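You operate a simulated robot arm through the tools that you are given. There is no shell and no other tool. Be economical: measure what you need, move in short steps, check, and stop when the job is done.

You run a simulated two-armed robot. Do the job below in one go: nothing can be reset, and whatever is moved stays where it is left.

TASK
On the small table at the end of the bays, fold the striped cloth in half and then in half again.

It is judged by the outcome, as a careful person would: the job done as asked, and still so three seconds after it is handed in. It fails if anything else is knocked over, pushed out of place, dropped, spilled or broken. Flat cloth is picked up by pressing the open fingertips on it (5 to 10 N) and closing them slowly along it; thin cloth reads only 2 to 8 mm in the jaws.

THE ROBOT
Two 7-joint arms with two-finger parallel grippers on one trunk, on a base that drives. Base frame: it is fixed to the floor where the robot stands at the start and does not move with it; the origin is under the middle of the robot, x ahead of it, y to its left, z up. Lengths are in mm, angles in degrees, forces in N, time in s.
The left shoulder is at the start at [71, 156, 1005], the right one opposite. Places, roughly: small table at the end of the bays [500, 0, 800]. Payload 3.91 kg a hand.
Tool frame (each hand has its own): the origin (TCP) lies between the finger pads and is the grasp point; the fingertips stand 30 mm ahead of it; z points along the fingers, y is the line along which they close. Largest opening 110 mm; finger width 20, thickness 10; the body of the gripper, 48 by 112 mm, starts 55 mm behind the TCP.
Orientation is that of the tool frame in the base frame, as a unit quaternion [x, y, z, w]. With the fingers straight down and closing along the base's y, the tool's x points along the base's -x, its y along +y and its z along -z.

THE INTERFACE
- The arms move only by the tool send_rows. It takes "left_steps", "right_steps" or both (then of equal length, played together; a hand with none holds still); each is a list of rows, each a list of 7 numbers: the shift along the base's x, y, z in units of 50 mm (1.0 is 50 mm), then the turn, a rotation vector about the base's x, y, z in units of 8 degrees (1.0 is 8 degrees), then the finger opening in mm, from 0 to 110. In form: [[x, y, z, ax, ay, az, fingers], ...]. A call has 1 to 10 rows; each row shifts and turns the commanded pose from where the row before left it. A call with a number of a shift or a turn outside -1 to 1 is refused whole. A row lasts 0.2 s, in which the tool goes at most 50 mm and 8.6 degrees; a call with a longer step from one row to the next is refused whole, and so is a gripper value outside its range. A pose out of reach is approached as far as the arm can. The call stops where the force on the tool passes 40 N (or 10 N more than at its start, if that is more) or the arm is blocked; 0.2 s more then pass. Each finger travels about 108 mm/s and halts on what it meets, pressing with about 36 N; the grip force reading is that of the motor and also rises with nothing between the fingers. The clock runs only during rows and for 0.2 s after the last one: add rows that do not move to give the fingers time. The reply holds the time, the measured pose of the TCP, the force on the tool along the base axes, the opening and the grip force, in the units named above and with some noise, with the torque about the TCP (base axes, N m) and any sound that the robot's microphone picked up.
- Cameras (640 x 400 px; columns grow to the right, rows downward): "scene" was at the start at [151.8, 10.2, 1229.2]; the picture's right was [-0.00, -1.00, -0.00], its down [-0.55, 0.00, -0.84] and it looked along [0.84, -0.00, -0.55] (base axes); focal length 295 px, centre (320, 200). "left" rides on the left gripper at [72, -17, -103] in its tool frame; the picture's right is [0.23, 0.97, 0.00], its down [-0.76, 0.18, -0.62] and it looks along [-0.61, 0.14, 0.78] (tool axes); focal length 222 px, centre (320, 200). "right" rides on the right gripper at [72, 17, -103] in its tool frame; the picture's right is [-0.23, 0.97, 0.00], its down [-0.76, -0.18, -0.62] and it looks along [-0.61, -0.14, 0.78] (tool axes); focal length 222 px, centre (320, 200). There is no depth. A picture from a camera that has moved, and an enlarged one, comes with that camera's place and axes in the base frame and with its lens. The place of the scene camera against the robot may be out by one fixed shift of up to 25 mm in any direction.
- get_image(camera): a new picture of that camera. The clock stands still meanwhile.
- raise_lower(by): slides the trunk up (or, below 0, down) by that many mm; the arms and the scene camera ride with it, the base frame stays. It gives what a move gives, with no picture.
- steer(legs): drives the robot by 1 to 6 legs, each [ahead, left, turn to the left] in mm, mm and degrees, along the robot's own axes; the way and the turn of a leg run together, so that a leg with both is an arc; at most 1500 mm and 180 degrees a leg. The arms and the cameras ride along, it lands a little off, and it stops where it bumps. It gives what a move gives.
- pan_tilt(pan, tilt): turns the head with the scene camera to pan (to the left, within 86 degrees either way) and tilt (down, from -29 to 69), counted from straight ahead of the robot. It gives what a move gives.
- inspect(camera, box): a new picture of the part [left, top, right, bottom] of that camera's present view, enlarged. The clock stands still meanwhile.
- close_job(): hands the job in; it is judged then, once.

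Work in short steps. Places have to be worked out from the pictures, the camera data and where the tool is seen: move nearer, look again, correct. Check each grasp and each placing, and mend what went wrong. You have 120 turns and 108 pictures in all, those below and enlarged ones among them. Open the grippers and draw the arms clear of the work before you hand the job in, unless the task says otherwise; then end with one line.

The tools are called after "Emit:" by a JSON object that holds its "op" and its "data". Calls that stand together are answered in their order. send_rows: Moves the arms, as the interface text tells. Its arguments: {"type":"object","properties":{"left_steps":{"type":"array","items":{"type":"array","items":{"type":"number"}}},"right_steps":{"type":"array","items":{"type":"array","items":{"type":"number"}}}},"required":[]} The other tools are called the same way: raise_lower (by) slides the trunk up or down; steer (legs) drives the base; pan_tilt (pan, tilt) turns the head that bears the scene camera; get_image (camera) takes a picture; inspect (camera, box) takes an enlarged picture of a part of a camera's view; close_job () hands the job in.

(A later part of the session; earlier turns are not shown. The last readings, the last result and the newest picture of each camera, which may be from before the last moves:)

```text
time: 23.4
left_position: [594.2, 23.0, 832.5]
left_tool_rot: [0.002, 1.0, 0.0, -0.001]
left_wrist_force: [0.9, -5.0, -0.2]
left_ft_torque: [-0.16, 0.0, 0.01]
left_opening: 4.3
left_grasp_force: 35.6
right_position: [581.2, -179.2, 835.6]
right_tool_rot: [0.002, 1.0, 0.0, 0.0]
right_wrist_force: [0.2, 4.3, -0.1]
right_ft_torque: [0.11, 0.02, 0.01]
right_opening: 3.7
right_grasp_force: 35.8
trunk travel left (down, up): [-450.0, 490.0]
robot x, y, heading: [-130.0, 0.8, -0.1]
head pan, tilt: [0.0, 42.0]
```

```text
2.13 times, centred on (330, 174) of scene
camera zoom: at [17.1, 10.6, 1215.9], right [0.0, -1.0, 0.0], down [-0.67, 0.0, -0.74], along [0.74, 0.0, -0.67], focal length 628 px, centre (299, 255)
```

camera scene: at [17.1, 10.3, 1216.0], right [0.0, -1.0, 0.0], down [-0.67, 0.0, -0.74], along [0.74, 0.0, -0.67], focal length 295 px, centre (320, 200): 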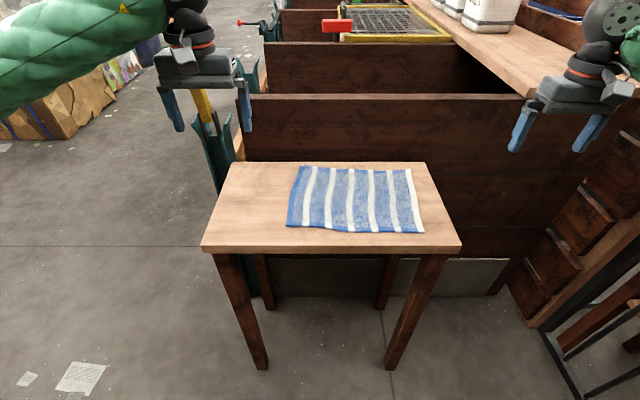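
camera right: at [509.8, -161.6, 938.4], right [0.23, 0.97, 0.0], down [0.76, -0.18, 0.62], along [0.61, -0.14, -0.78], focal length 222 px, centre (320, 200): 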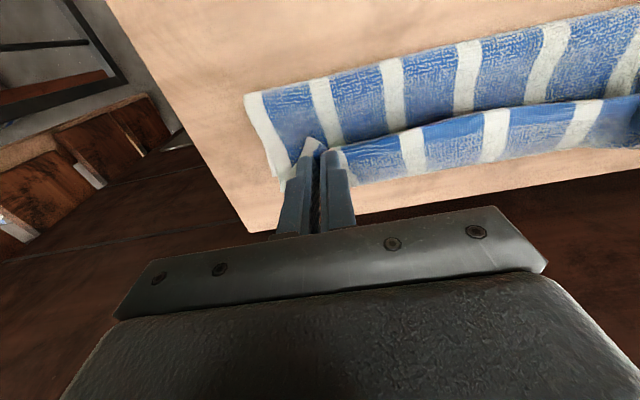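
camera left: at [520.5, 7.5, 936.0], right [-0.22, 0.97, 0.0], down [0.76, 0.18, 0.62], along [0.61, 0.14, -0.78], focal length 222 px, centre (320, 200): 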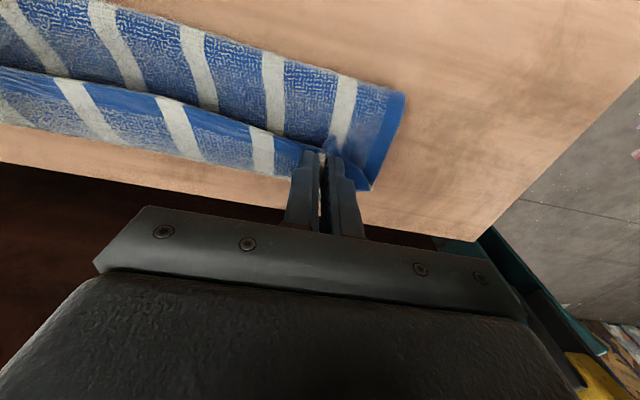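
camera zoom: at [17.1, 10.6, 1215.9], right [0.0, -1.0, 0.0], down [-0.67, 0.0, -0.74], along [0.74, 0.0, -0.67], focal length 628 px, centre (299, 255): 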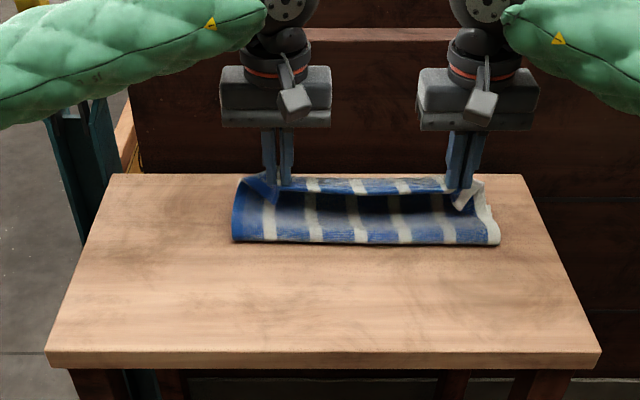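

Bottom layer is staying put (far corners about x 639 left, 619 right). I finish the descent to align the top edge with it.

Emit:
{"op": "send_rows", "data": {"left_steps": [[0.18, -0.007, -0.12, 0, 0, 0, 0], [0.18, -0.007, -0.15, 0, 0, 0, 0], [0.18, -0.007, -0.17, 0, 0, 0, 0], [0.18, -0.007, -0.18, 0, 0, 0, 0], [0.1, 0, -0.18, 0, 0, 0, 0], [0, 0, -0.04, 0, 0, 0, 0]], "right_steps": [[0.16, -0.005, -0.14, 0, 0, 0, 0], [0.16, -0.005, -0.17, 0, 0, 0, 0], [0.16, -0.005, -0.18, 0, 0, 0, 0], [0.16, -0.005, -0.18, 0, 0, 0, 0], [0.1, 0, -0.18, 0, 0, 0, 0], [0, 0, -0.04, 0, 0, 0, 0]]}}

Emit:
{"op": "get_image", "data": {"camera": "left"}}

Emit:
{"op": "get_image", "data": {"camera": "right"}}

Emit:
{"op": "inspect", "data": {"camera": "scene", "box": [180, 80, 480, 268]}}

```text
time: 24.8
left_position: [633.2, 21.2, 790.6]
left_tool_rot: [0.0, 1.0, -0.001, -0.002]
left_wrist_force: [0.0, -3.3, 1.4]
left_ft_torque: [-0.1, 0.03, 0.0]
left_opening: 4.1
left_grasp_force: 36.4
right_position: [619.9, -178.3, 790.5]
right_tool_rot: [0.0, 1.0, 0.0, 0.0]
right_wrist_force: [-0.6, 3.9, 2.0]
right_ft_torque: [0.08, -0.01, -0.04]
right_opening: 3.8
right_grasp_force: 36.0
trunk travel left (down, up): [-450.0, 490.0]
robot x, y, heading: [-131.6, 4.1, -0.2]
head pan, tilt: [0.0, 42.0]
```

```text
73 pictures are left
camera left: at [561.2, 5.8, 895.2], right [-0.22, 0.97, 0.0], down [0.76, 0.18, 0.62], along [0.61, 0.14, -0.78], focal length 222 px, centre (320, 200)
```

left: 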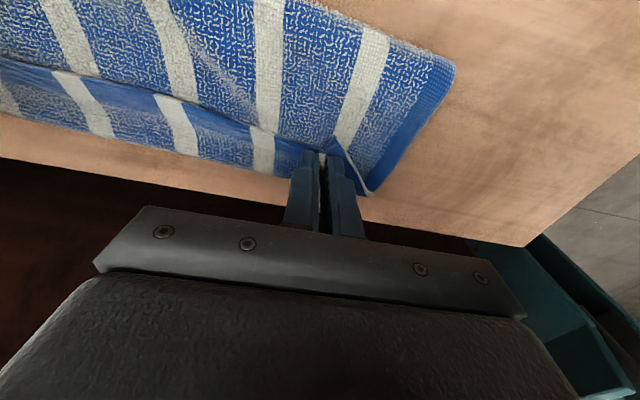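

```text
72 pictures are left
camera right: at [546.5, -161.4, 894.3], right [0.23, 0.97, 0.0], down [0.76, -0.18, 0.62], along [0.61, -0.14, -0.78], focal length 222 px, centre (320, 200)
```

right: 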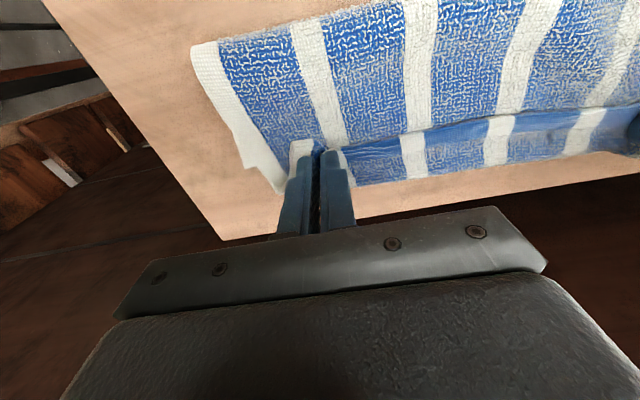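

```text
2.13 times, centred on (330, 174) of scene
camera zoom: at [16.4, 10.6, 1216.1], right [0.0, -1.0, 0.0], down [-0.67, 0.0, -0.74], along [0.74, 0.0, -0.67], focal length 628 px, centre (299, 255)
```

zoom: 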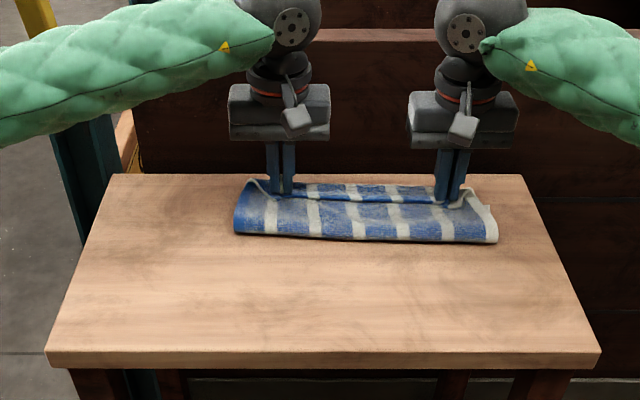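

At the grips the top edge is ~11 mm short, ~40 mm short in the middle. I lift a few mm, spread the hands 6 mm each and advance 14 mm (still clear of the wall), then set down.

Emit:
{"op": "send_rows", "data": {"left_steps": [[0, 0.04, 0.2, 0, 0, 0, 0], [0.1, 0.04, 0, 0, 0, 0, 0], [0.1, 0.03, 0, 0, 0, 0, 0], [0.08, 0.02, 0, 0, 0, 0, 0], [0, 0, -0.1, 0, 0, 0, 0], [0, 0, -0.1, 0, 0, 0, 0], [0, 0, -0.04, 0, 0, 0, 0]], "right_steps": [[0, -0.04, 0.2, 0, 0, 0, 0], [0.1, -0.04, 0, 0, 0, 0, 0], [0.1, -0.03, 0, 0, 0, 0, 0], [0.08, -0.02, 0, 0, 0, 0, 0], [0, 0, -0.1, 0, 0, 0, 0], [0, 0, -0.1, 0, 0, 0, 0], [0, 0, -0.04, 0, 0, 0, 0]]}}

Emit:
{"op": "get_image", "data": {"camera": "left"}}

Emit:
{"op": "get_image", "data": {"camera": "right"}}

```text
time: 26.4
left_position: [648.4, 27.0, 790.8]
left_tool_rot: [0.002, 1.0, -0.001, -0.001]
left_wrist_force: [-1.9, -24.1, 6.1]
left_ft_torque: [-0.74, 0.07, -0.13]
left_opening: 4.4
left_grasp_force: 36.1
right_position: [632.7, -186.0, 789.3]
right_tool_rot: [0.0, 1.0, 0.001, 0.001]
right_wrist_force: [1.8, 24.4, 4.3]
right_ft_torque: [0.7, -0.05, 0.1]
right_opening: 3.7
right_grasp_force: 36.3
trunk travel left (down, up): [-450.0, 490.0]
robot x, y, heading: [-128.5, 0.6, -0.3]
head pan, tilt: [0.0, 42.0]
```

```text
70 pictures are left
camera left: at [575.0, 12.5, 893.2], right [-0.22, 0.97, 0.0], down [0.76, 0.18, 0.62], along [0.61, 0.14, -0.78], focal length 222 px, centre (320, 200)
```

left: 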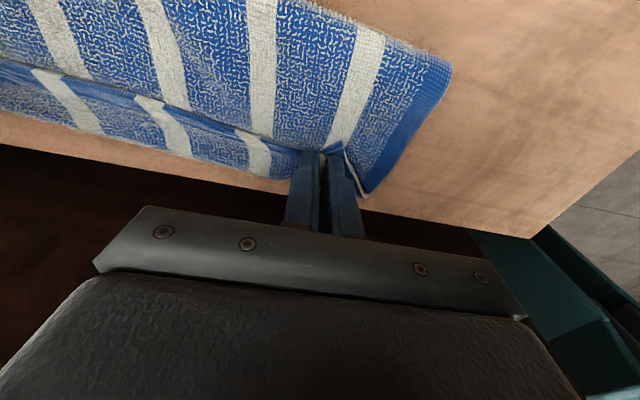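

```text
69 pictures are left
camera right: at [559.9, -168.5, 892.3], right [0.23, 0.97, 0.0], down [0.76, -0.18, 0.62], along [0.61, -0.14, -0.78], focal length 222 px, centre (320, 200)
```

right: 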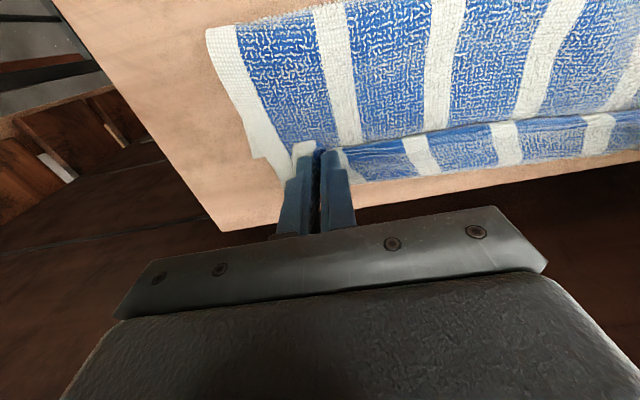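

The edge is straight now. Because the hands don't flip, the hem is curled under the fingers, so releasing should let it fall forward. I open gently, lift and look.

Emit:
{"op": "send_rows", "data": {"left_steps": [[0, -0.06, 0, 0, 0, 0, 2], [0, 0, 0, 0, 0, 0, 14], [0, 0, 0, 0, 0, 0, 24], [0, 0, 0.3, 0, 0, 0, 24], [0, 0, 0.7, 0, 0, 0, 24], [-0.5, 0, 0.7, 0, 0, 0, 24], [-0.7, 0.5, 0.4, 0, 0, 0, 24], [-0.7, 0.6, 0, 0, 0, 0, 24], [-0.7, 0.6, 0, 0, 0, 0, 24], [-0.7, 0.6, 0, 0, 0, 0, 24]], "right_steps": [[0, 0.06, 0, 0, 0, 0, 2], [0, 0, 0, 0, 0, 0, 14], [0, 0, 0, 0, 0, 0, 24], [0, 0, 0.3, 0, 0, 0, 24], [0, 0, 0.7, 0, 0, 0, 24], [-0.5, 0, 0.7, 0, 0, 0, 24], [-0.7, -0.5, 0.4, 0, 0, 0, 24], [-0.7, -0.6, 0, 0, 0, 0, 24], [-0.7, -0.6, 0, 0, 0, 0, 24], [-0.7, -0.6, 0, 0, 0, 0, 24]]}}

Emit:
{"op": "inspect", "data": {"camera": "scene", "box": [240, 130, 440, 255]}}

Emit:
{"op": "get_image", "data": {"camera": "left"}}

Emit:
{"op": "get_image", "data": {"camera": "right"}}

```text
time: 28.6
left_position: [481.3, 145.6, 895.8]
left_tool_rot: [0.002, 1.0, 0.0, 0.0]
left_wrist_force: [0.1, 0.0, 0.2]
left_ft_torque: [0.0, -0.01, 0.03]
left_opening: 24.1
left_grasp_force: 0.0
right_position: [466.0, -296.3, 893.3]
right_tool_rot: [0.0, 1.0, 0.0, 0.001]
right_wrist_force: [-0.8, 0.4, -0.3]
right_ft_torque: [-0.01, -0.03, 0.02]
right_opening: 23.9
right_grasp_force: 0.1
trunk travel left (down, up): [-450.0, 490.0]
robot x, y, heading: [-129.9, -0.9, 0.1]
head pan, tilt: [0.0, 42.0]
```

```text
3.20 times, centred on (340, 192) of scene
camera zoom: at [15.3, 10.7, 1216.4], right [0.0, -1.0, 0.0], down [-0.67, 0.0, -0.74], along [0.74, 0.0, -0.67], focal length 944 px, centre (256, 224)
```

zoom: 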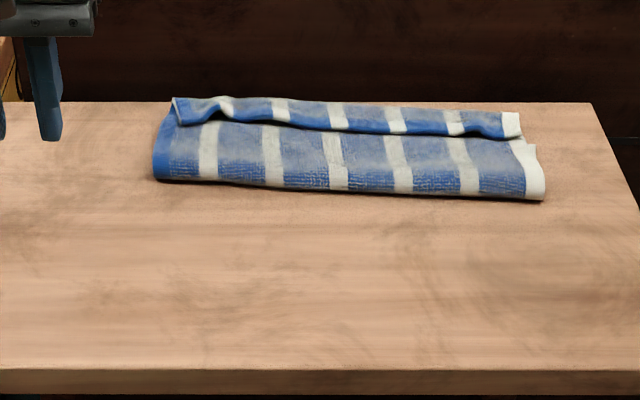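

```text
67 pictures are left
camera left: at [407.9, 129.9, 999.4], right [-0.22, 0.97, 0.0], down [0.76, 0.18, 0.62], along [0.61, 0.14, -0.78], focal length 222 px, centre (320, 200)
```

left: 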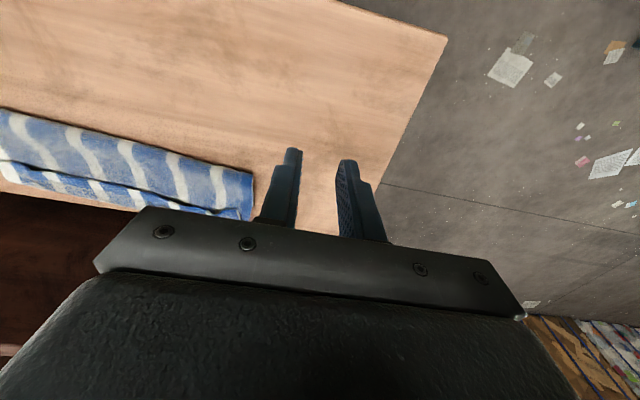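

```text
66 pictures are left
camera right: at [393.4, -279.8, 996.5], right [0.23, 0.97, 0.0], down [0.76, -0.18, 0.62], along [0.61, -0.14, -0.78], focal length 222 px, centre (320, 200)
```

right: 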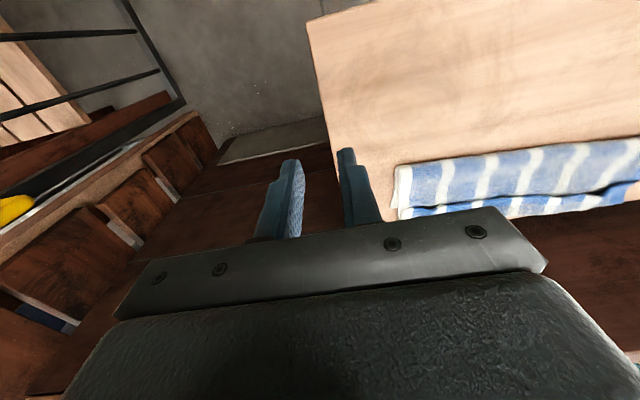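

The top edge appears well short; I need to see whether the hem is curled. Zooming in on it.

Emit:
{"op": "inspect", "data": {"camera": "scene", "box": [280, 145, 420, 200]}}

Emit:
{"op": "inspect", "data": {"camera": "left", "box": [0, 80, 270, 240]}}

```text
4.57 times, centred on (350, 172) of scene
camera zoom: at [15.3, 10.7, 1216.4], right [0.0, -1.0, 0.0], down [-0.67, 0.0, -0.74], along [0.74, 0.0, -0.67], focal length 1349 px, centre (183, 326)
```

zoom: 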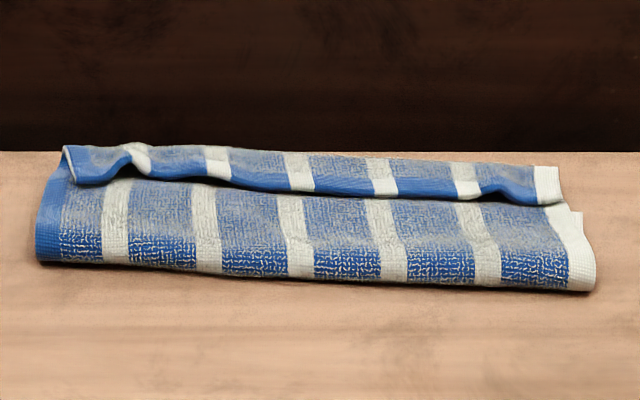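

```text
2.37 times, centred on (135, 160) of left
camera zoom: at [407.9, 129.9, 999.4], right [-0.22, 0.97, 0.0], down [0.76, 0.18, 0.62], along [0.61, 0.14, -0.78], focal length 526 px, centre (758, 295)
```

zoom: 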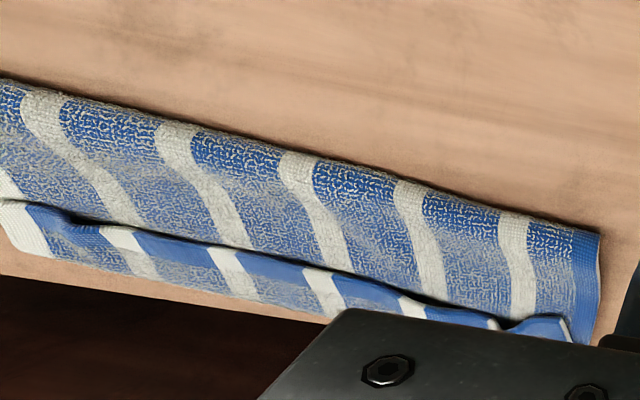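

The strip is the hem itself, curled back on top: the hem pinched under un-flipped hands overshot, while the bottom far edge lies hidden at x≈630. I'll re-grip the hem at the same two ridges, lift, and relay it shorter, releasing it from a small height so it falls flat.

Emit:
{"op": "send_rows", "data": {"left_steps": [[0.668, -0.486, 0, 0, 0, 0, 28], [0.668, -0.486, 0, 0, 0, 0, 28], [0.668, -0.486, 0, 0, 0, 0, 28], [0.668, -0.486, 0, 0, 0, 0, 28], [0.668, -0.486, 0, 0, 0, 0, 28], [0, 0, -0.7, 0, 0, 0, 28], [0, 0, -0.7, 0, 0, 0, 28], [0, 0, -0.4, 0, 0, 0, 28], [0, 0, -0.1, 0, 0, 0, 28]], "right_steps": [[0.667, 0.453, 0, 0, 0, 0, 28], [0.667, 0.453, 0, 0, 0, 0, 28], [0.667, 0.453, 0, 0, 0, 0, 28], [0.667, 0.453, 0, 0, 0, 0, 28], [0.667, 0.453, 0, 0, 0, 0, 28], [0, 0, -0.7, 0, 0, 0, 28], [0, 0, -0.7, 0, 0, 0, 28], [0, 0, -0.4, 0, 0, 0, 28], [0, 0, -0.1, 0, 0, 0, 28]]}}

Emit:
{"op": "get_image", "data": {"camera": "left"}}

Emit:
{"op": "get_image", "data": {"camera": "right"}}

```text
time: 30.6
left_position: [651.8, 17.2, 799.6]
left_tool_rot: [0.001, 1.0, 0.0, -0.001]
left_wrist_force: [0.6, 0.3, 0.4]
left_ft_torque: [-0.02, 0.01, -0.03]
left_opening: 28.3
left_grasp_force: 0.0
right_position: [635.7, -184.2, 799.4]
right_tool_rot: [0.001, 1.0, -0.001, 0.0]
right_wrist_force: [0.4, 0.1, 0.5]
right_ft_torque: [-0.02, -0.02, -0.03]
right_opening: 28.2
right_grasp_force: 0.2
trunk travel left (down, up): [-450.0, 490.0]
robot x, y, heading: [-129.8, -0.6, -0.2]
head pan, tilt: [0.0, 42.0]
```

```text
63 pictures are left
camera left: at [577.9, 2.1, 903.4], right [-0.22, 0.97, 0.0], down [0.76, 0.18, 0.62], along [0.61, 0.14, -0.78], focal length 222 px, centre (320, 200)
```

left: 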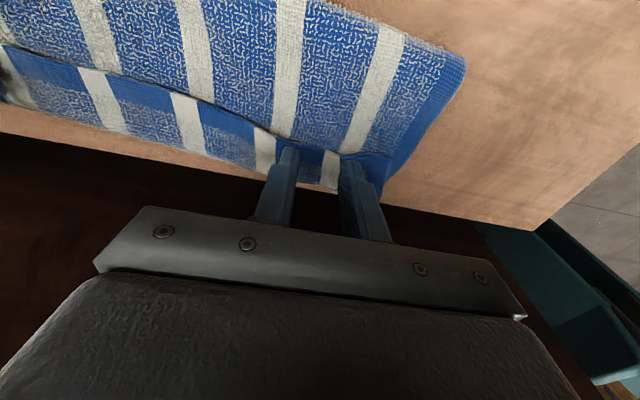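

```text
62 pictures are left
camera right: at [562.8, -167.3, 902.1], right [0.23, 0.97, 0.0], down [0.76, -0.18, 0.62], along [0.61, -0.14, -0.78], focal length 222 px, centre (320, 200)
```

right: 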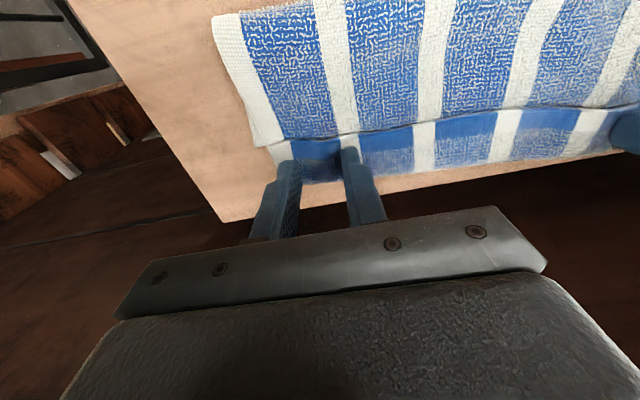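

The dark hem band confirms the strip lies on top with its loose edge toward me. I align slightly (hem x≈643 left, 622 right), lower onto it, and check force.

Emit:
{"op": "send_rows", "data": {"left_steps": [[-0.08, 0.12, 0, 0, 0, 0, 28], [0, 0, -0.08, 0, 0, 0, 28], [0, 0, -0.08, 0, 0, 0, 28], [0, 0, 0, 0, 0, 0, 28]], "right_steps": [[-0.1, 0, 0, 0, 0, 0, 28], [0, 0, -0.08, 0, 0, 0, 28], [0, 0, -0.08, 0, 0, 0, 28], [0, 0, 0, 0, 0, 0, 28]]}}

```text
time: 31.6
left_position: [646.0, 23.2, 791.3]
left_tool_rot: [0.001, 1.0, 0.0, -0.001]
left_wrist_force: [-0.1, 0.0, 0.2]
left_ft_torque: [0.01, -0.01, 0.01]
left_opening: 28.1
left_grasp_force: 0.1
right_position: [628.9, -183.6, 791.7]
right_tool_rot: [0.0, 1.0, 0.0, 0.0]
right_wrist_force: [0.3, 0.1, 1.1]
right_ft_torque: [0.0, 0.02, -0.04]
right_opening: 28.2
right_grasp_force: 0.0
trunk travel left (down, up): [-450.0, 490.0]
robot x, y, heading: [-134.3, -0.7, -0.2]
head pan, tilt: [0.0, 42.0]
```

Barely touching; 1.5 mm lower, then close slowly.

Emit:
{"op": "send_rows", "data": {"left_steps": [[0, 0, -0.04, 0, 0, 0, 28], [0, 0, -0.02, 0, 0, 0, 28], [0, 0, 0, 0, 0, 0, 24], [0, 0, 0, 0, 0, 0, 19], [0, 0, 0, 0, 0, 0, 14], [0, 0, 0, 0, 0, 0, 9], [0, 0, 0, 0, 0, 0, 4], [0, 0, 0, 0, 0, 0, 0], [0, 0, 0, 0, 0, 0, 0]], "right_steps": [[0, 0, -0.03, 0, 0, 0, 28], [0, 0, 0, 0, 0, 0, 28], [0, 0, 0, 0, 0, 0, 24], [0, 0, 0, 0, 0, 0, 19], [0, 0, 0, 0, 0, 0, 14], [0, 0, 0, 0, 0, 0, 9], [0, 0, 0, 0, 0, 0, 4], [0, 0, 0, 0, 0, 0, 0], [0, 0, 0, 0, 0, 0, 0]]}}

Emit:
{"op": "get_image", "data": {"camera": "left"}}

Emit:
{"op": "get_image", "data": {"camera": "right"}}

```text
time: 33.6
left_position: [645.4, 22.7, 789.1]
left_tool_rot: [0.002, 1.0, 0.001, -0.001]
left_wrist_force: [0.9, 0.0, 2.2]
left_ft_torque: [-0.02, 0.01, 0.0]
left_opening: 0.0
left_grasp_force: 35.9
right_position: [629.1, -184.9, 790.1]
right_tool_rot: [0.0, 1.0, 0.0, 0.001]
right_wrist_force: [-0.3, -0.5, 1.3]
right_ft_torque: [-0.07, 0.0, 0.02]
right_opening: 3.0
right_grasp_force: 35.7
trunk travel left (down, up): [-450.0, 490.0]
robot x, y, heading: [-128.9, -2.9, 0.0]
head pan, tilt: [0.0, 42.0]
```

```text
61 pictures are left
camera left: at [572.9, 8.5, 892.4], right [-0.22, 0.97, 0.0], down [0.76, 0.18, 0.62], along [0.61, 0.14, -0.78], focal length 222 px, centre (320, 200)
```

left: 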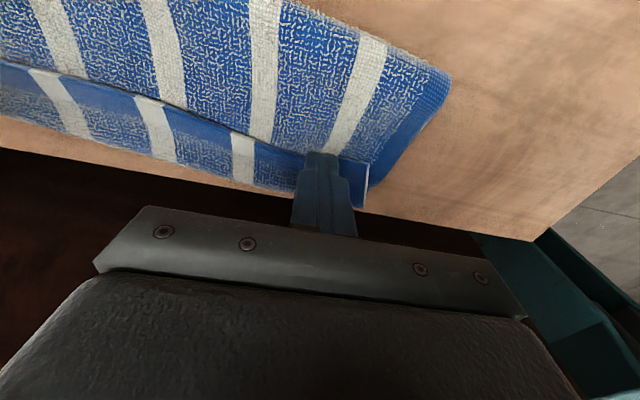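

```text
60 pictures are left
camera right: at [556.7, -167.0, 892.6], right [0.23, 0.97, 0.0], down [0.76, -0.18, 0.62], along [0.61, -0.14, -0.78], focal length 222 px, centre (320, 200)
```

right: 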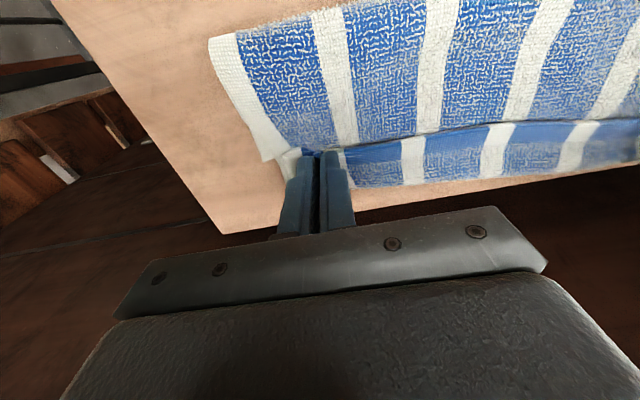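

Right has the hem (3.0 mm), left closed on nothing. I reopen the left to 42, press harder (~6 N) and try again.

Emit:
{"op": "send_rows", "data": {"left_steps": [[0, 0.06, 0.1, 0, 0, 0, 42], [0, 0, 0, 0, 0, 0, 42], [0, 0, -0.1, 0, 0, 0, 42], [0, 0, -0.04, 0, 0, 0, 42], [0, 0, -0.03, 0, 0, 0, 42], [0, 0, 0, 0, 0, 0, 42]]}}

```text
time: 35.0
left_position: [646.3, 26.6, 785.3]
left_tool_rot: [0.002, 1.0, 0.0, 0.0]
left_wrist_force: [0.9, -2.8, 15.1]
left_ft_torque: [0.17, -0.02, 0.0]
left_opening: 41.4
left_grasp_force: 0.1
right_position: [629.1, -184.1, 789.0]
right_tool_rot: [0.0, 1.0, 0.0, 0.0]
right_wrist_force: [0.5, 0.4, 0.5]
right_ft_torque: [0.02, 0.0, 0.01]
right_opening: 3.1
right_grasp_force: 36.4
trunk travel left (down, up): [-450.0, 490.0]
robot x, y, heading: [-128.9, 1.7, -0.1]
head pan, tilt: [0.0, 42.0]
```

Pressing at 15 N; I ease 1 mm and close slowly.

Emit:
{"op": "send_rows", "data": {"left_steps": [[0, 0, 0.02, 0, 0, 0, 42], [0, 0, 0.01, 0, 0, 0, 37], [0, 0, 0, 0, 0, 0, 32], [0, 0, 0, 0, 0, 0, 27], [0, 0, 0, 0, 0, 0, 22], [0, 0, 0, 0, 0, 0, 17], [0, 0, 0, 0, 0, 0, 12], [0, 0, 0, 0, 0, 0, 7], [0, 0, 0, 0, 0, 0, 2], [0, 0, 0, 0, 0, 0, 0]]}}

Emit:
{"op": "get_image", "data": {"camera": "left"}}

```text
time: 37.2
left_position: [645.3, 28.9, 787.0]
left_tool_rot: [0.001, 1.0, -0.001, -0.001]
left_wrist_force: [-1.2, -3.6, 9.7]
left_ft_torque: [-0.05, 0.03, -0.02]
left_opening: 5.5
left_grasp_force: 35.8
right_position: [628.8, -183.4, 788.0]
right_tool_rot: [0.001, 1.0, 0.0, 0.0]
right_wrist_force: [0.2, 4.5, 1.3]
right_ft_torque: [0.1, -0.02, 0.05]
right_opening: 3.5
right_grasp_force: 36.3
trunk travel left (down, up): [-450.0, 490.0]
robot x, y, heading: [-133.7, -0.8, 0.1]
head pan, tilt: [0.0, 42.0]
```

```text
59 pictures are left
camera left: at [572.3, 12.6, 890.6], right [-0.22, 0.97, 0.0], down [0.76, 0.18, 0.62], along [0.61, 0.14, -0.78], focal length 222 px, centre (320, 200)
```

left: 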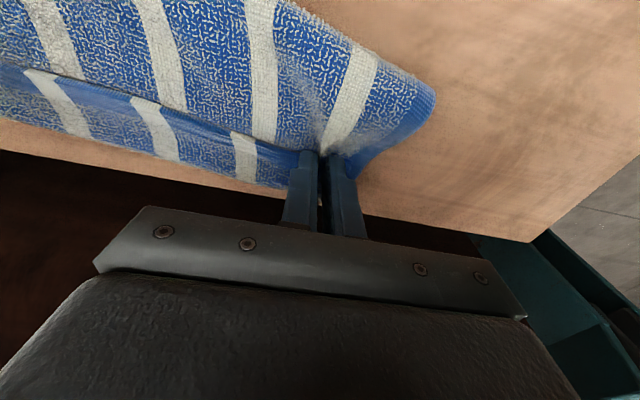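

Left reads 5.5 mm, possibly more than one layer. I lift and move back a little to see what comes up.

Emit:
{"op": "send_rows", "data": {"left_steps": [[0, 0, 0.4, 0, 0, 0, 0], [-0.2, 0, 0.4, 0, 0, 0, 0], [-0.3, 0, 0.4, 0, 0, 0, 0], [-0.3, 0, 0.3, 0, 0, 0, 0], [-0.3, 0, 0.2, 0, 0, 0, 0]], "right_steps": [[0, 0, 0.4, 0, 0, 0, 0], [-0.2, 0, 0.4, 0, 0, 0, 0], [-0.3, 0, 0.4, 0, 0, 0, 0], [-0.3, 0, 0.3, 0, 0, 0, 0], [-0.3, 0, 0.2, 0, 0, 0, 0]]}}

Emit:
{"op": "inspect", "data": {"camera": "scene", "box": [220, 100, 460, 250]}}

Emit:
{"op": "get_image", "data": {"camera": "left"}}

Emit:
{"op": "get_image", "data": {"camera": "right"}}

```text
time: 38.4
left_position: [591.0, 28.2, 870.9]
left_tool_rot: [0.001, 1.0, 0.0, -0.001]
left_wrist_force: [-0.6, -4.9, 0.1]
left_ft_torque: [-0.19, 0.02, 0.02]
left_opening: 5.5
left_grasp_force: 36.3
right_position: [572.7, -183.8, 873.8]
right_tool_rot: [0.0, 1.0, 0.001, 0.0]
right_wrist_force: [0.3, 5.5, -0.3]
right_ft_torque: [0.13, -0.04, 0.04]
right_opening: 3.4
right_grasp_force: 36.2
trunk travel left (down, up): [-450.0, 490.0]
robot x, y, heading: [-129.8, -3.5, 0.2]
head pan, tilt: [0.0, 42.0]
```

```text
2.67 times, centred on (340, 175) of scene
camera zoom: at [16.2, 10.6, 1216.1], right [0.0, -1.0, 0.0], down [-0.67, 0.0, -0.74], along [0.74, 0.0, -0.67], focal length 787 px, centre (267, 267)
```

zoom: 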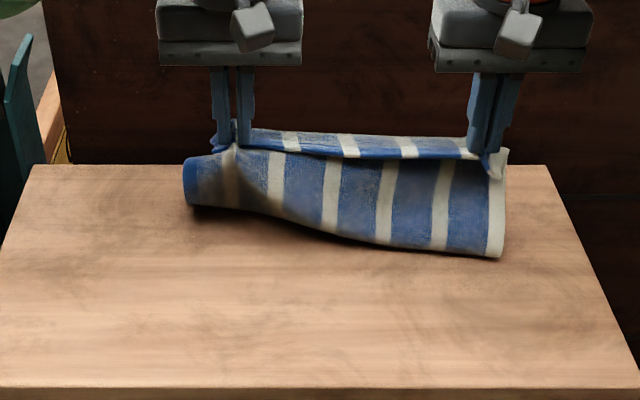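

```text
57 pictures are left
camera left: at [517.9, 12.9, 974.0], right [-0.22, 0.97, 0.0], down [0.76, 0.18, 0.62], along [0.61, 0.14, -0.78], focal length 222 px, centre (320, 200)
```

left: 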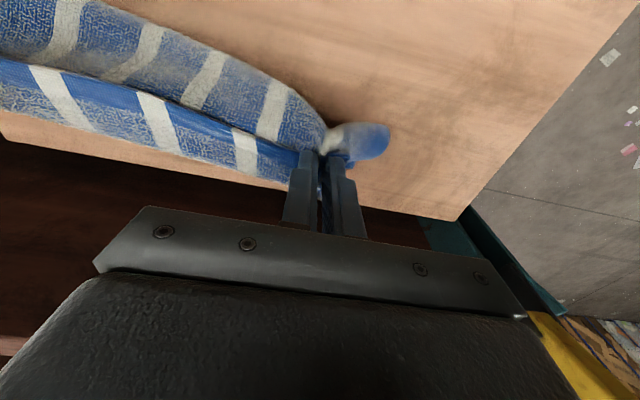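

```text
56 pictures are left
camera right: at [500.4, -167.6, 977.3], right [0.23, 0.97, 0.0], down [0.76, -0.18, 0.62], along [0.61, -0.14, -0.78], focal length 222 px, centre (320, 200)
```

right: 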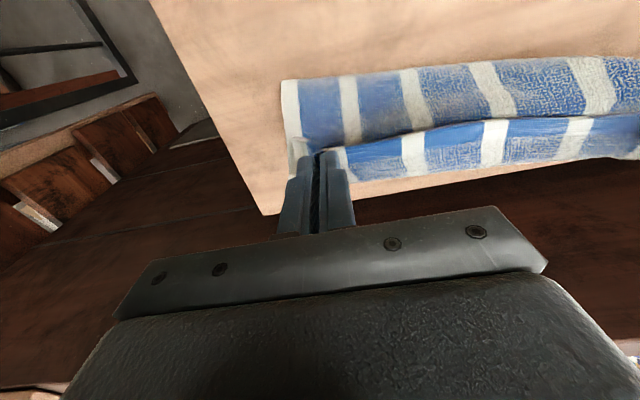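

Left caught several layers. I let the left side go and use the right hand's single-layer hold to unfold the top layer back toward me.

Emit:
{"op": "send_rows", "data": {"left_steps": [[0, 0, 0, 0, 0, 0, 20], [0, 0, 0, 0, 0, 0, 45], [0, 0, 0.5, 0, 0, 0, 45], [0, 0, 0.7, 0, 0, 0, 45], [-0.5, 0.6, 0.3, 0, 0, 0, 45], [-0.6, 0.6, 0, 0, 0, 0, 45], [-0.6, 0.6, 0, 0, 0, 0, 45], [-0.6, 0.4, 0, 0, 0, 0, 45]], "right_steps": [[0, 0, 0, 0, 0, 0, 0], [0, 0, 0, 0, 0, 0, 0], [-0.3, 0, 0.2, 0, 0, 0, 0], [-0.5, 0, 0.1, 0, 0, 0, 0], [-0.6, 0, 0, 0, 0, 0, 0], [-0.6, 0, -0.3, 0, 0, 0, 0], [-0.5, 0, -0.5, 0, 0, 0, 0], [-0.3, 0, -0.6, 0, 0, 0, 0]]}}

Emit:
{"op": "inspect", "data": {"camera": "scene", "box": [180, 80, 480, 268]}}

```text
time: 40.2
left_position: [477.4, 138.8, 948.1]
left_tool_rot: [0.002, 1.0, -0.001, -0.001]
left_wrist_force: [0.3, -0.1, -0.7]
left_ft_torque: [-0.03, 0.02, -0.01]
left_opening: 44.8
left_grasp_force: 0.0
right_position: [434.6, -184.3, 820.3]
right_tool_rot: [0.002, 1.0, 0.0, 0.0]
right_wrist_force: [0.1, -0.2, 0.5]
right_ft_torque: [0.01, -0.04, 0.01]
right_opening: 3.1
right_grasp_force: 36.1
trunk travel left (down, up): [-450.0, 490.0]
robot x, y, heading: [-131.8, 3.0, -0.1]
head pan, tilt: [0.0, 42.0]
```

```text
2.13 times, centred on (330, 174) of scene
camera zoom: at [16.5, 10.4, 1216.2], right [0.0, -1.0, 0.0], down [-0.67, 0.0, -0.74], along [0.74, 0.0, -0.67], focal length 628 px, centre (299, 255)
```

zoom: 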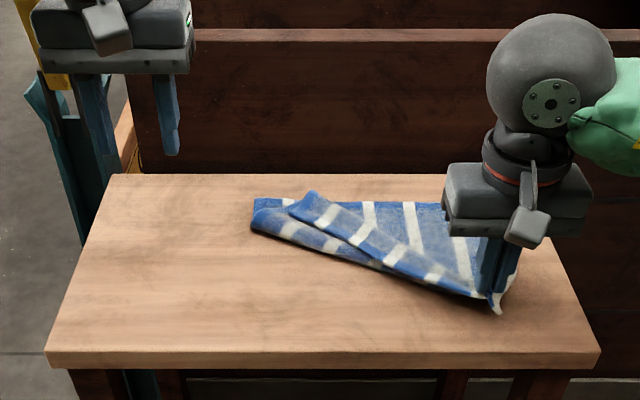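

Right side is unfolded, but the left part is still folded over. I set the right hand down holding its corner, and move the left hand over for a close look at the flap.

Emit:
{"op": "send_rows", "data": {"left_steps": [[0, -0.4, -0.4, 0, 0, 0, 45], [0.3, -0.6, -0.5, 0, 0, 0, 45], [0.4, -0.6, -0.3, 0, 0, 0, 45], [0.4, -0.6, 0, 0, 0, 0, 45]], "right_steps": [[-0.1, 0, -0.2, 0, 0, 0, 0], [-0.2, 0, -0.2, 0, 0, 0, 0], [-0.2, 0, -0.15, 0, 0, 0, 0], [0, 0, 0, 0, 0, 0, 0]]}}

Emit:
{"op": "get_image", "data": {"camera": "left"}}

Emit:
{"op": "inspect", "data": {"camera": "scene", "box": [240, 130, 440, 255]}}

```text
time: 41.2
left_position: [533.8, 26.5, 886.3]
left_tool_rot: [0.002, 1.0, -0.001, -0.001]
left_wrist_force: [0.7, -0.4, 0.8]
left_ft_torque: [0.03, 0.0, -0.01]
left_opening: 45.0
left_grasp_force: 0.1
right_position: [410.8, -184.1, 792.2]
right_tool_rot: [0.0, 1.0, 0.001, 0.001]
right_wrist_force: [0.4, -0.4, -0.6]
right_ft_torque: [-0.01, -0.05, 0.01]
right_opening: 3.2
right_grasp_force: 36.1
trunk travel left (down, up): [-450.0, 490.0]
robot x, y, heading: [-131.5, -1.5, 0.4]
head pan, tilt: [0.0, 42.0]
```

```text
54 pictures are left
camera left: at [459.8, 11.1, 989.9], right [-0.23, 0.97, 0.0], down [0.76, 0.18, 0.62], along [0.61, 0.14, -0.78], focal length 222 px, centre (320, 200)
```

left: 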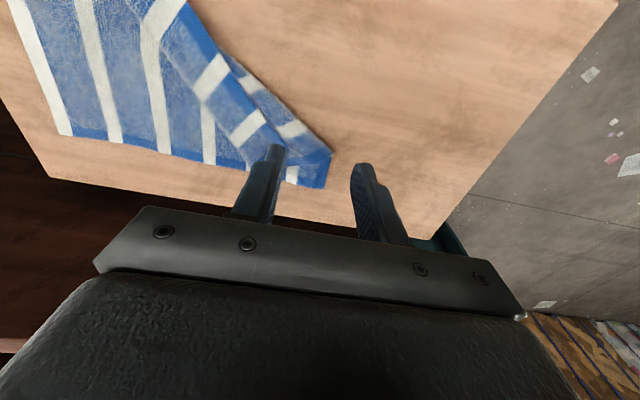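

```text
3.20 times, centred on (340, 192) of scene
camera zoom: at [16.9, 10.1, 1215.9], right [0.0, -1.0, 0.0], down [-0.67, 0.0, -0.74], along [0.74, 0.0, -0.67], focal length 944 px, centre (256, 224)
```

zoom: 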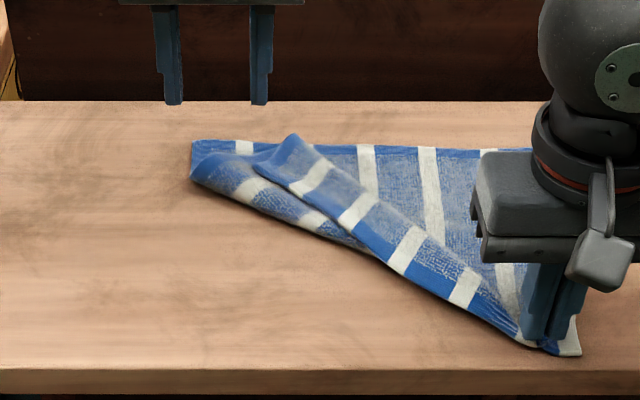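

The hem strip lies on top with its free edge toward near-left. The left finger hides its end, so I shift the left hand aside for a clearer look.

Emit:
{"op": "send_rows", "data": {"left_steps": [[-0.5, 0.5, 0, 0, 0, 0, 30], [-0.5, 0.5, -0.2, 0, 0, 0, 30], [0, 0, 0, 0, 0, 0, 30]]}}

Emit:
{"op": "inspect", "data": {"camera": "left", "box": [60, 0, 360, 230]}}

```text
time: 42.0
left_position: [481.6, 79.0, 876.8]
left_tool_rot: [0.001, 1.0, 0.0, -0.001]
left_wrist_force: [0.2, 0.5, -0.1]
left_ft_torque: [-0.01, -0.03, 0.0]
left_opening: 30.0
left_grasp_force: 0.1
right_position: [409.9, -184.9, 791.2]
right_tool_rot: [0.0, 1.0, 0.0, 0.0]
right_wrist_force: [0.2, -0.5, 0.2]
right_ft_torque: [-0.02, -0.02, 0.05]
right_opening: 2.9
right_grasp_force: 36.2
trunk travel left (down, up): [-450.0, 490.0]
robot x, y, heading: [-129.3, 1.2, 0.1]
head pan, tilt: [0.0, 42.0]
```

```text
1.74 times, centred on (210, 115) of left
camera zoom: at [408.6, 62.2, 980.2], right [-0.22, 0.97, 0.0], down [0.76, 0.18, 0.62], along [0.61, 0.14, -0.78], focal length 386 px, centre (511, 348)
```

zoom: 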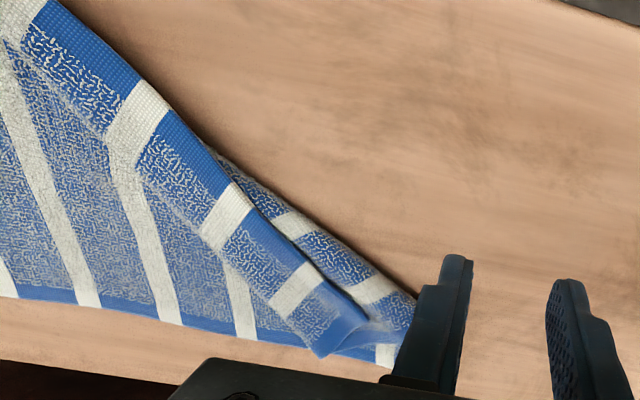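

Now it's clear: the hem strip's corner is at about (572,0), lying loose on top. I'll press lightly with the closed left fingertips on the strip and drag it toward near-left to unroll it.

Emit:
{"op": "send_rows", "data": {"left_steps": [[0.46, -0.56, 0, 0, 0, 0, 0], [0.46, -0.56, 0, 0, 0, 0, 0], [0.46, -0.56, 0, 0, 0, 0, 0], [0.46, -0.56, 0, 0, 0, 0, 0], [0, 0, -0.8, 0, 0, 0, 0], [0, 0, -0.5, 0, 0, 0, 0], [0, 0, -0.2, 0, 0, 0, 0], [0, 0, -0.06, 0, 0, 0, 0], [0, 0, -0.06, 0, 0, 0, 0], [0, 0, 0, 0, 0, 0, 0]]}}

```text
time: 44.2
left_position: [572.7, -34.8, 795.7]
left_tool_rot: [0.001, 1.0, 0.0, -0.001]
left_wrist_force: [0.0, -0.8, -0.4]
left_ft_torque: [0.01, 0.03, 0.01]
left_opening: 0.1
left_grasp_force: 35.9
right_position: [410.0, -183.0, 791.8]
right_tool_rot: [-0.001, 1.0, 0.0, 0.001]
right_wrist_force: [-0.3, -0.8, 0.3]
right_ft_torque: [-0.02, 0.01, 0.01]
right_opening: 3.2
right_grasp_force: 36.5
trunk travel left (down, up): [-450.0, 490.0]
robot x, y, heading: [-129.9, 4.7, 0.1]
head pan, tilt: [0.0, 42.0]
```

Still just above; I lower to light contact.

Emit:
{"op": "send_rows", "data": {"left_steps": [[0, 0, -0.06, 0, 0, 0, 0], [0, 0, -0.06, 0, 0, 0, 0], [0, 0, 0, 0, 0, 0, 0]]}}

```text
time: 45.0
left_position: [573.2, -34.7, 789.0]
left_tool_rot: [0.002, 1.0, 0.0, -0.001]
left_wrist_force: [0.9, -0.6, 4.8]
left_ft_torque: [0.01, -0.04, -0.01]
left_opening: 0.0
left_grasp_force: 36.3
right_position: [410.6, -183.8, 791.7]
right_tool_rot: [0.0, 1.0, 0.0, -0.001]
right_wrist_force: [0.1, 0.0, 0.1]
right_ft_torque: [0.0, 0.01, -0.02]
right_opening: 2.8
right_grasp_force: 36.1
trunk travel left (down, up): [-450.0, 490.0]
robot x, y, heading: [-130.4, 1.1, 0.0]
head pan, tilt: [0.0, 42.0]
```

Contact at about 5 N; dragging 60 mm toward near-left.

Emit:
{"op": "send_rows", "data": {"left_steps": [[-0.14, 0.14, 0, 0, 0, 0, 0], [-0.14, 0.14, 0, 0, 0, 0, 0], [-0.14, 0.14, 0, 0, 0, 0, 0], [-0.14, 0.14, 0, 0, 0, 0, 0], [-0.14, 0.14, 0, 0, 0, 0, 0], [-0.14, 0.14, 0, 0, 0, 0, 0]]}}

Emit:
{"op": "get_image", "data": {"camera": "left"}}

Emit:
{"op": "inspect", "data": {"camera": "scene", "box": [240, 130, 440, 255]}}

```text
time: 46.4
left_position: [531.2, 7.0, 788.0]
left_tool_rot: [0.003, 1.0, -0.001, -0.001]
left_wrist_force: [1.7, -1.8, 7.7]
left_ft_torque: [-0.06, -0.02, 0.03]
left_opening: 0.0
left_grasp_force: 36.2
right_position: [408.6, -183.7, 791.8]
right_tool_rot: [0.0, 1.0, 0.0, 0.0]
right_wrist_force: [1.0, 0.0, 0.1]
right_ft_torque: [0.01, -0.02, 0.01]
right_opening: 3.0
right_grasp_force: 36.1
trunk travel left (down, up): [-450.0, 490.0]
robot x, y, heading: [-132.4, -0.4, 0.1]
head pan, tilt: [0.0, 42.0]
```

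```text
51 pictures are left
camera left: at [457.7, -8.4, 891.9], right [-0.22, 0.97, 0.0], down [0.76, 0.18, 0.62], along [0.61, 0.14, -0.78], focal length 222 px, centre (320, 200)
```

left: 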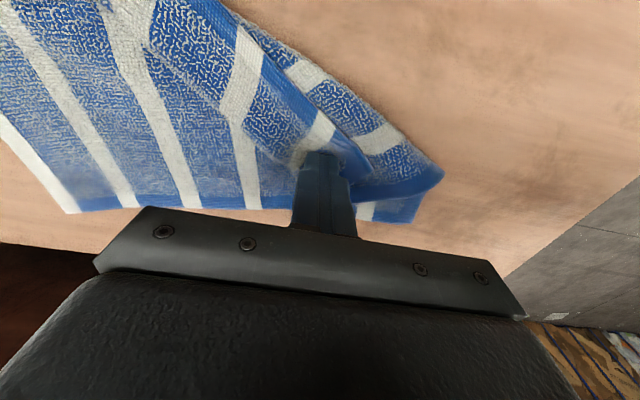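

```text
3.20 times, centred on (340, 192) of scene
camera zoom: at [16.2, 10.6, 1216.1], right [0.0, -1.0, 0.0], down [-0.67, 0.0, -0.74], along [0.74, 0.0, -0.67], focal length 944 px, centre (256, 224)
```

zoom: 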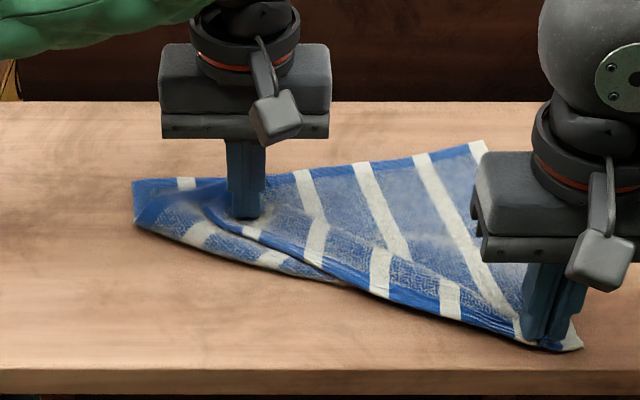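

The whole cloth slid together, so the bottom needs holding. I release the right corner and bring the right hand to pin the bottom layer near (590,−125) while the left drags the strip.

Emit:
{"op": "send_rows", "data": {"left_steps": [[0, 0, 0.2, 0, 0, 0, 0], [0, 0, 0, 0, 0, 0, 0], [0, 0, 0, 0, 0, 0, 0], [0, 0, 0, 0, 0, 0, 0], [0, 0, 0, 0, 0, 0, 0], [0, 0, 0, 0, 0, 0, 0], [0, 0, 0, 0, 0, 0, 0], [0, 0, 0, 0, 0, 0, 0], [0, 0, 0, 0, 0, 0, 0], [0, 0, 0, 0, 0, 0, 0]], "right_steps": [[0, 0, 0, 0, 0, 0, 15], [0, 0, 0, 0, 0, 0, 28], [0, 0, 0.4, 0, 0, 0, 28], [0, 0, 0.8, 0, 0, 0, 28], [0.7, 0.24, 0, 0, 0, 0, 10], [0.7, 0.24, 0, 0, 0, 0, 0], [0.7, 0.24, 0, 0, 0, 0, 0], [0.7, 0.24, 0, 0, 0, 0, 0], [0.8, 0.24, -0.4, 0, 0, 0, 0], [0, 0, -0.6, 0, 0, 0, 0]]}}

Emit:
{"op": "get_image", "data": {"camera": "scene"}}

```text
time: 48.6
left_position: [532.1, 7.5, 798.0]
left_tool_rot: [0.002, 1.0, 0.0, -0.001]
left_wrist_force: [0.6, -1.4, -0.7]
left_ft_torque: [-0.01, -0.01, -0.01]
left_opening: 0.0
left_grasp_force: 36.2
right_position: [590.3, -122.5, 800.4]
right_tool_rot: [0.0, 1.0, 0.0, -0.001]
right_wrist_force: [-0.3, 0.7, -1.1]
right_ft_torque: [0.0, -0.04, 0.02]
right_opening: 0.2
right_grasp_force: 35.7
trunk travel left (down, up): [-450.0, 490.0]
robot x, y, heading: [-128.7, -3.0, -0.1]
head pan, tilt: [0.0, 42.0]
```

```text
49 pictures are left
camera scene: at [16.6, 10.3, 1216.1], right [0.0, -1.0, 0.0], down [-0.67, 0.0, -0.74], along [0.74, 0.0, -0.67], focal length 295 px, centre (320, 200)
```

scene: 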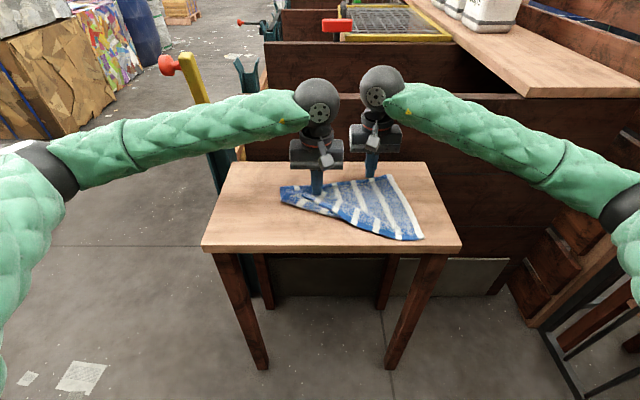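

Right is positioned over the bottom layer. I press the right down (target ~15–20 N) and the left to light contact.

Emit:
{"op": "send_rows", "data": {"left_steps": [[0, 0, -0.1, 0, 0, 0, 0], [0, 0, -0.04, 0, 0, 0, 0], [0, 0, -0.04, 0, 0, 0, 0], [0, 0, 0, 0, 0, 0, 0]], "right_steps": [[0, 0, -0.2, 0, 0, 0, 0], [0, 0, -0.1, 0, 0, 0, 0], [0, 0, -0.08, 0, 0, 0, 0], [0, 0, 0, 0, 0, 0, 0]]}}

```text
time: 49.6
left_position: [529.7, 5.9, 790.9]
left_tool_rot: [0.001, 1.0, 0.0, 0.0]
left_wrist_force: [0.7, 1.0, 1.9]
left_ft_torque: [0.02, -0.03, 0.0]
left_opening: 0.1
left_grasp_force: 36.3
right_position: [590.3, -124.3, 783.2]
right_tool_rot: [0.0, 1.0, 0.001, 0.001]
right_wrist_force: [1.0, 0.7, 7.3]
right_ft_torque: [0.06, -0.02, 0.0]
right_opening: 0.2
right_grasp_force: 35.7
trunk travel left (down, up): [-450.0, 490.0]
robot x, y, heading: [-131.7, 0.5, -0.0]
head pan, tilt: [0.0, 42.0]
```

Right presses 7 N, left 2 N: I add 2 mm to the right, a touch to the left, and drag left toward (−x,+y).

Emit:
{"op": "send_rows", "data": {"left_steps": [[0, 0, -0.02, 0, 0, 0, 0], [-0.12, 0.18, 0, 0, 0, 0, 0], [-0.12, 0.18, 0, 0, 0, 0, 0], [-0.12, 0.18, 0, 0, 0, 0, 0], [-0.12, 0.18, 0, 0, 0, 0, 0], [-0.12, 0.18, 0, 0, 0, 0, 0], [-0.12, 0.18, 0, 0, 0, 0, 0], [-0.12, 0.18, 0, 0, 0, 0, 0]], "right_steps": [[0, 0, -0.05, 0, 0, 0, 0], [0, 0, 0, 0, 0, 0, 0], [0, 0, 0, 0, 0, 0, 0], [0, 0, 0, 0, 0, 0, 0], [0, 0, 0, 0, 0, 0, 0], [0, 0, 0, 0, 0, 0, 0], [0, 0, 0, 0, 0, 0, 0], [0, 0, 0, 0, 0, 0, 0]]}}

Emit:
{"op": "get_image", "data": {"camera": "left"}}

Emit:
{"op": "inspect", "data": {"camera": "scene", "box": [240, 130, 440, 255]}}

```text
time: 51.2
left_position: [497.9, 58.0, 789.5]
left_tool_rot: [0.002, 1.0, 0.0, -0.001]
left_wrist_force: [0.1, 0.5, 3.4]
left_ft_torque: [0.02, 0.0, -0.01]
left_opening: 0.0
left_grasp_force: 36.0
right_position: [589.9, -123.9, 782.6]
right_tool_rot: [0.0, 1.0, 0.0, 0.002]
right_wrist_force: [-2.9, 1.9, 15.8]
right_ft_torque: [0.08, 0.05, -0.01]
right_opening: 0.0
right_grasp_force: 36.2
trunk travel left (down, up): [-450.0, 490.0]
robot x, y, heading: [-127.8, -5.7, -0.0]
head pan, tilt: [0.0, 42.0]
stopped in row 7 (right hand): the force on the tool passed its limit at 41 N (the readings are from after the stop); the commanded pose is now the measured one
```

```text
48 pictures are left
camera left: at [424.4, 42.8, 892.9], right [-0.22, 0.97, 0.0], down [0.76, 0.18, 0.62], along [0.61, 0.14, -0.78], focal length 222 px, centre (320, 200)
```

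left: 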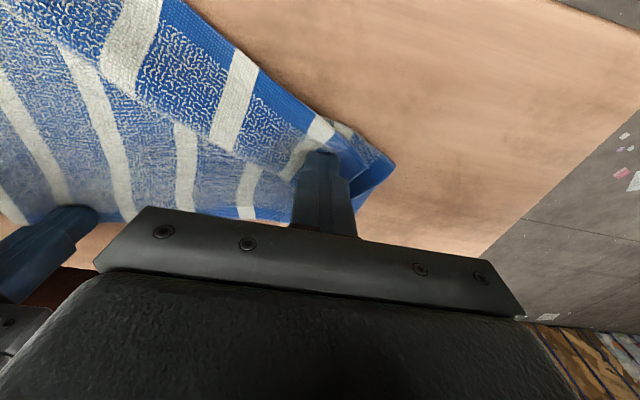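

```text
3.20 times, centred on (340, 192) of scene
camera zoom: at [15.6, 10.6, 1215.6], right [0.0, -1.0, 0.0], down [-0.67, 0.0, -0.74], along [0.74, 0.0, -0.67], focal length 944 px, centre (256, 224)
```

zoom: 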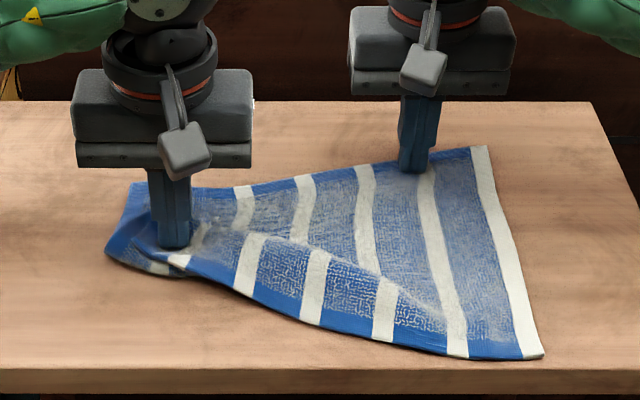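

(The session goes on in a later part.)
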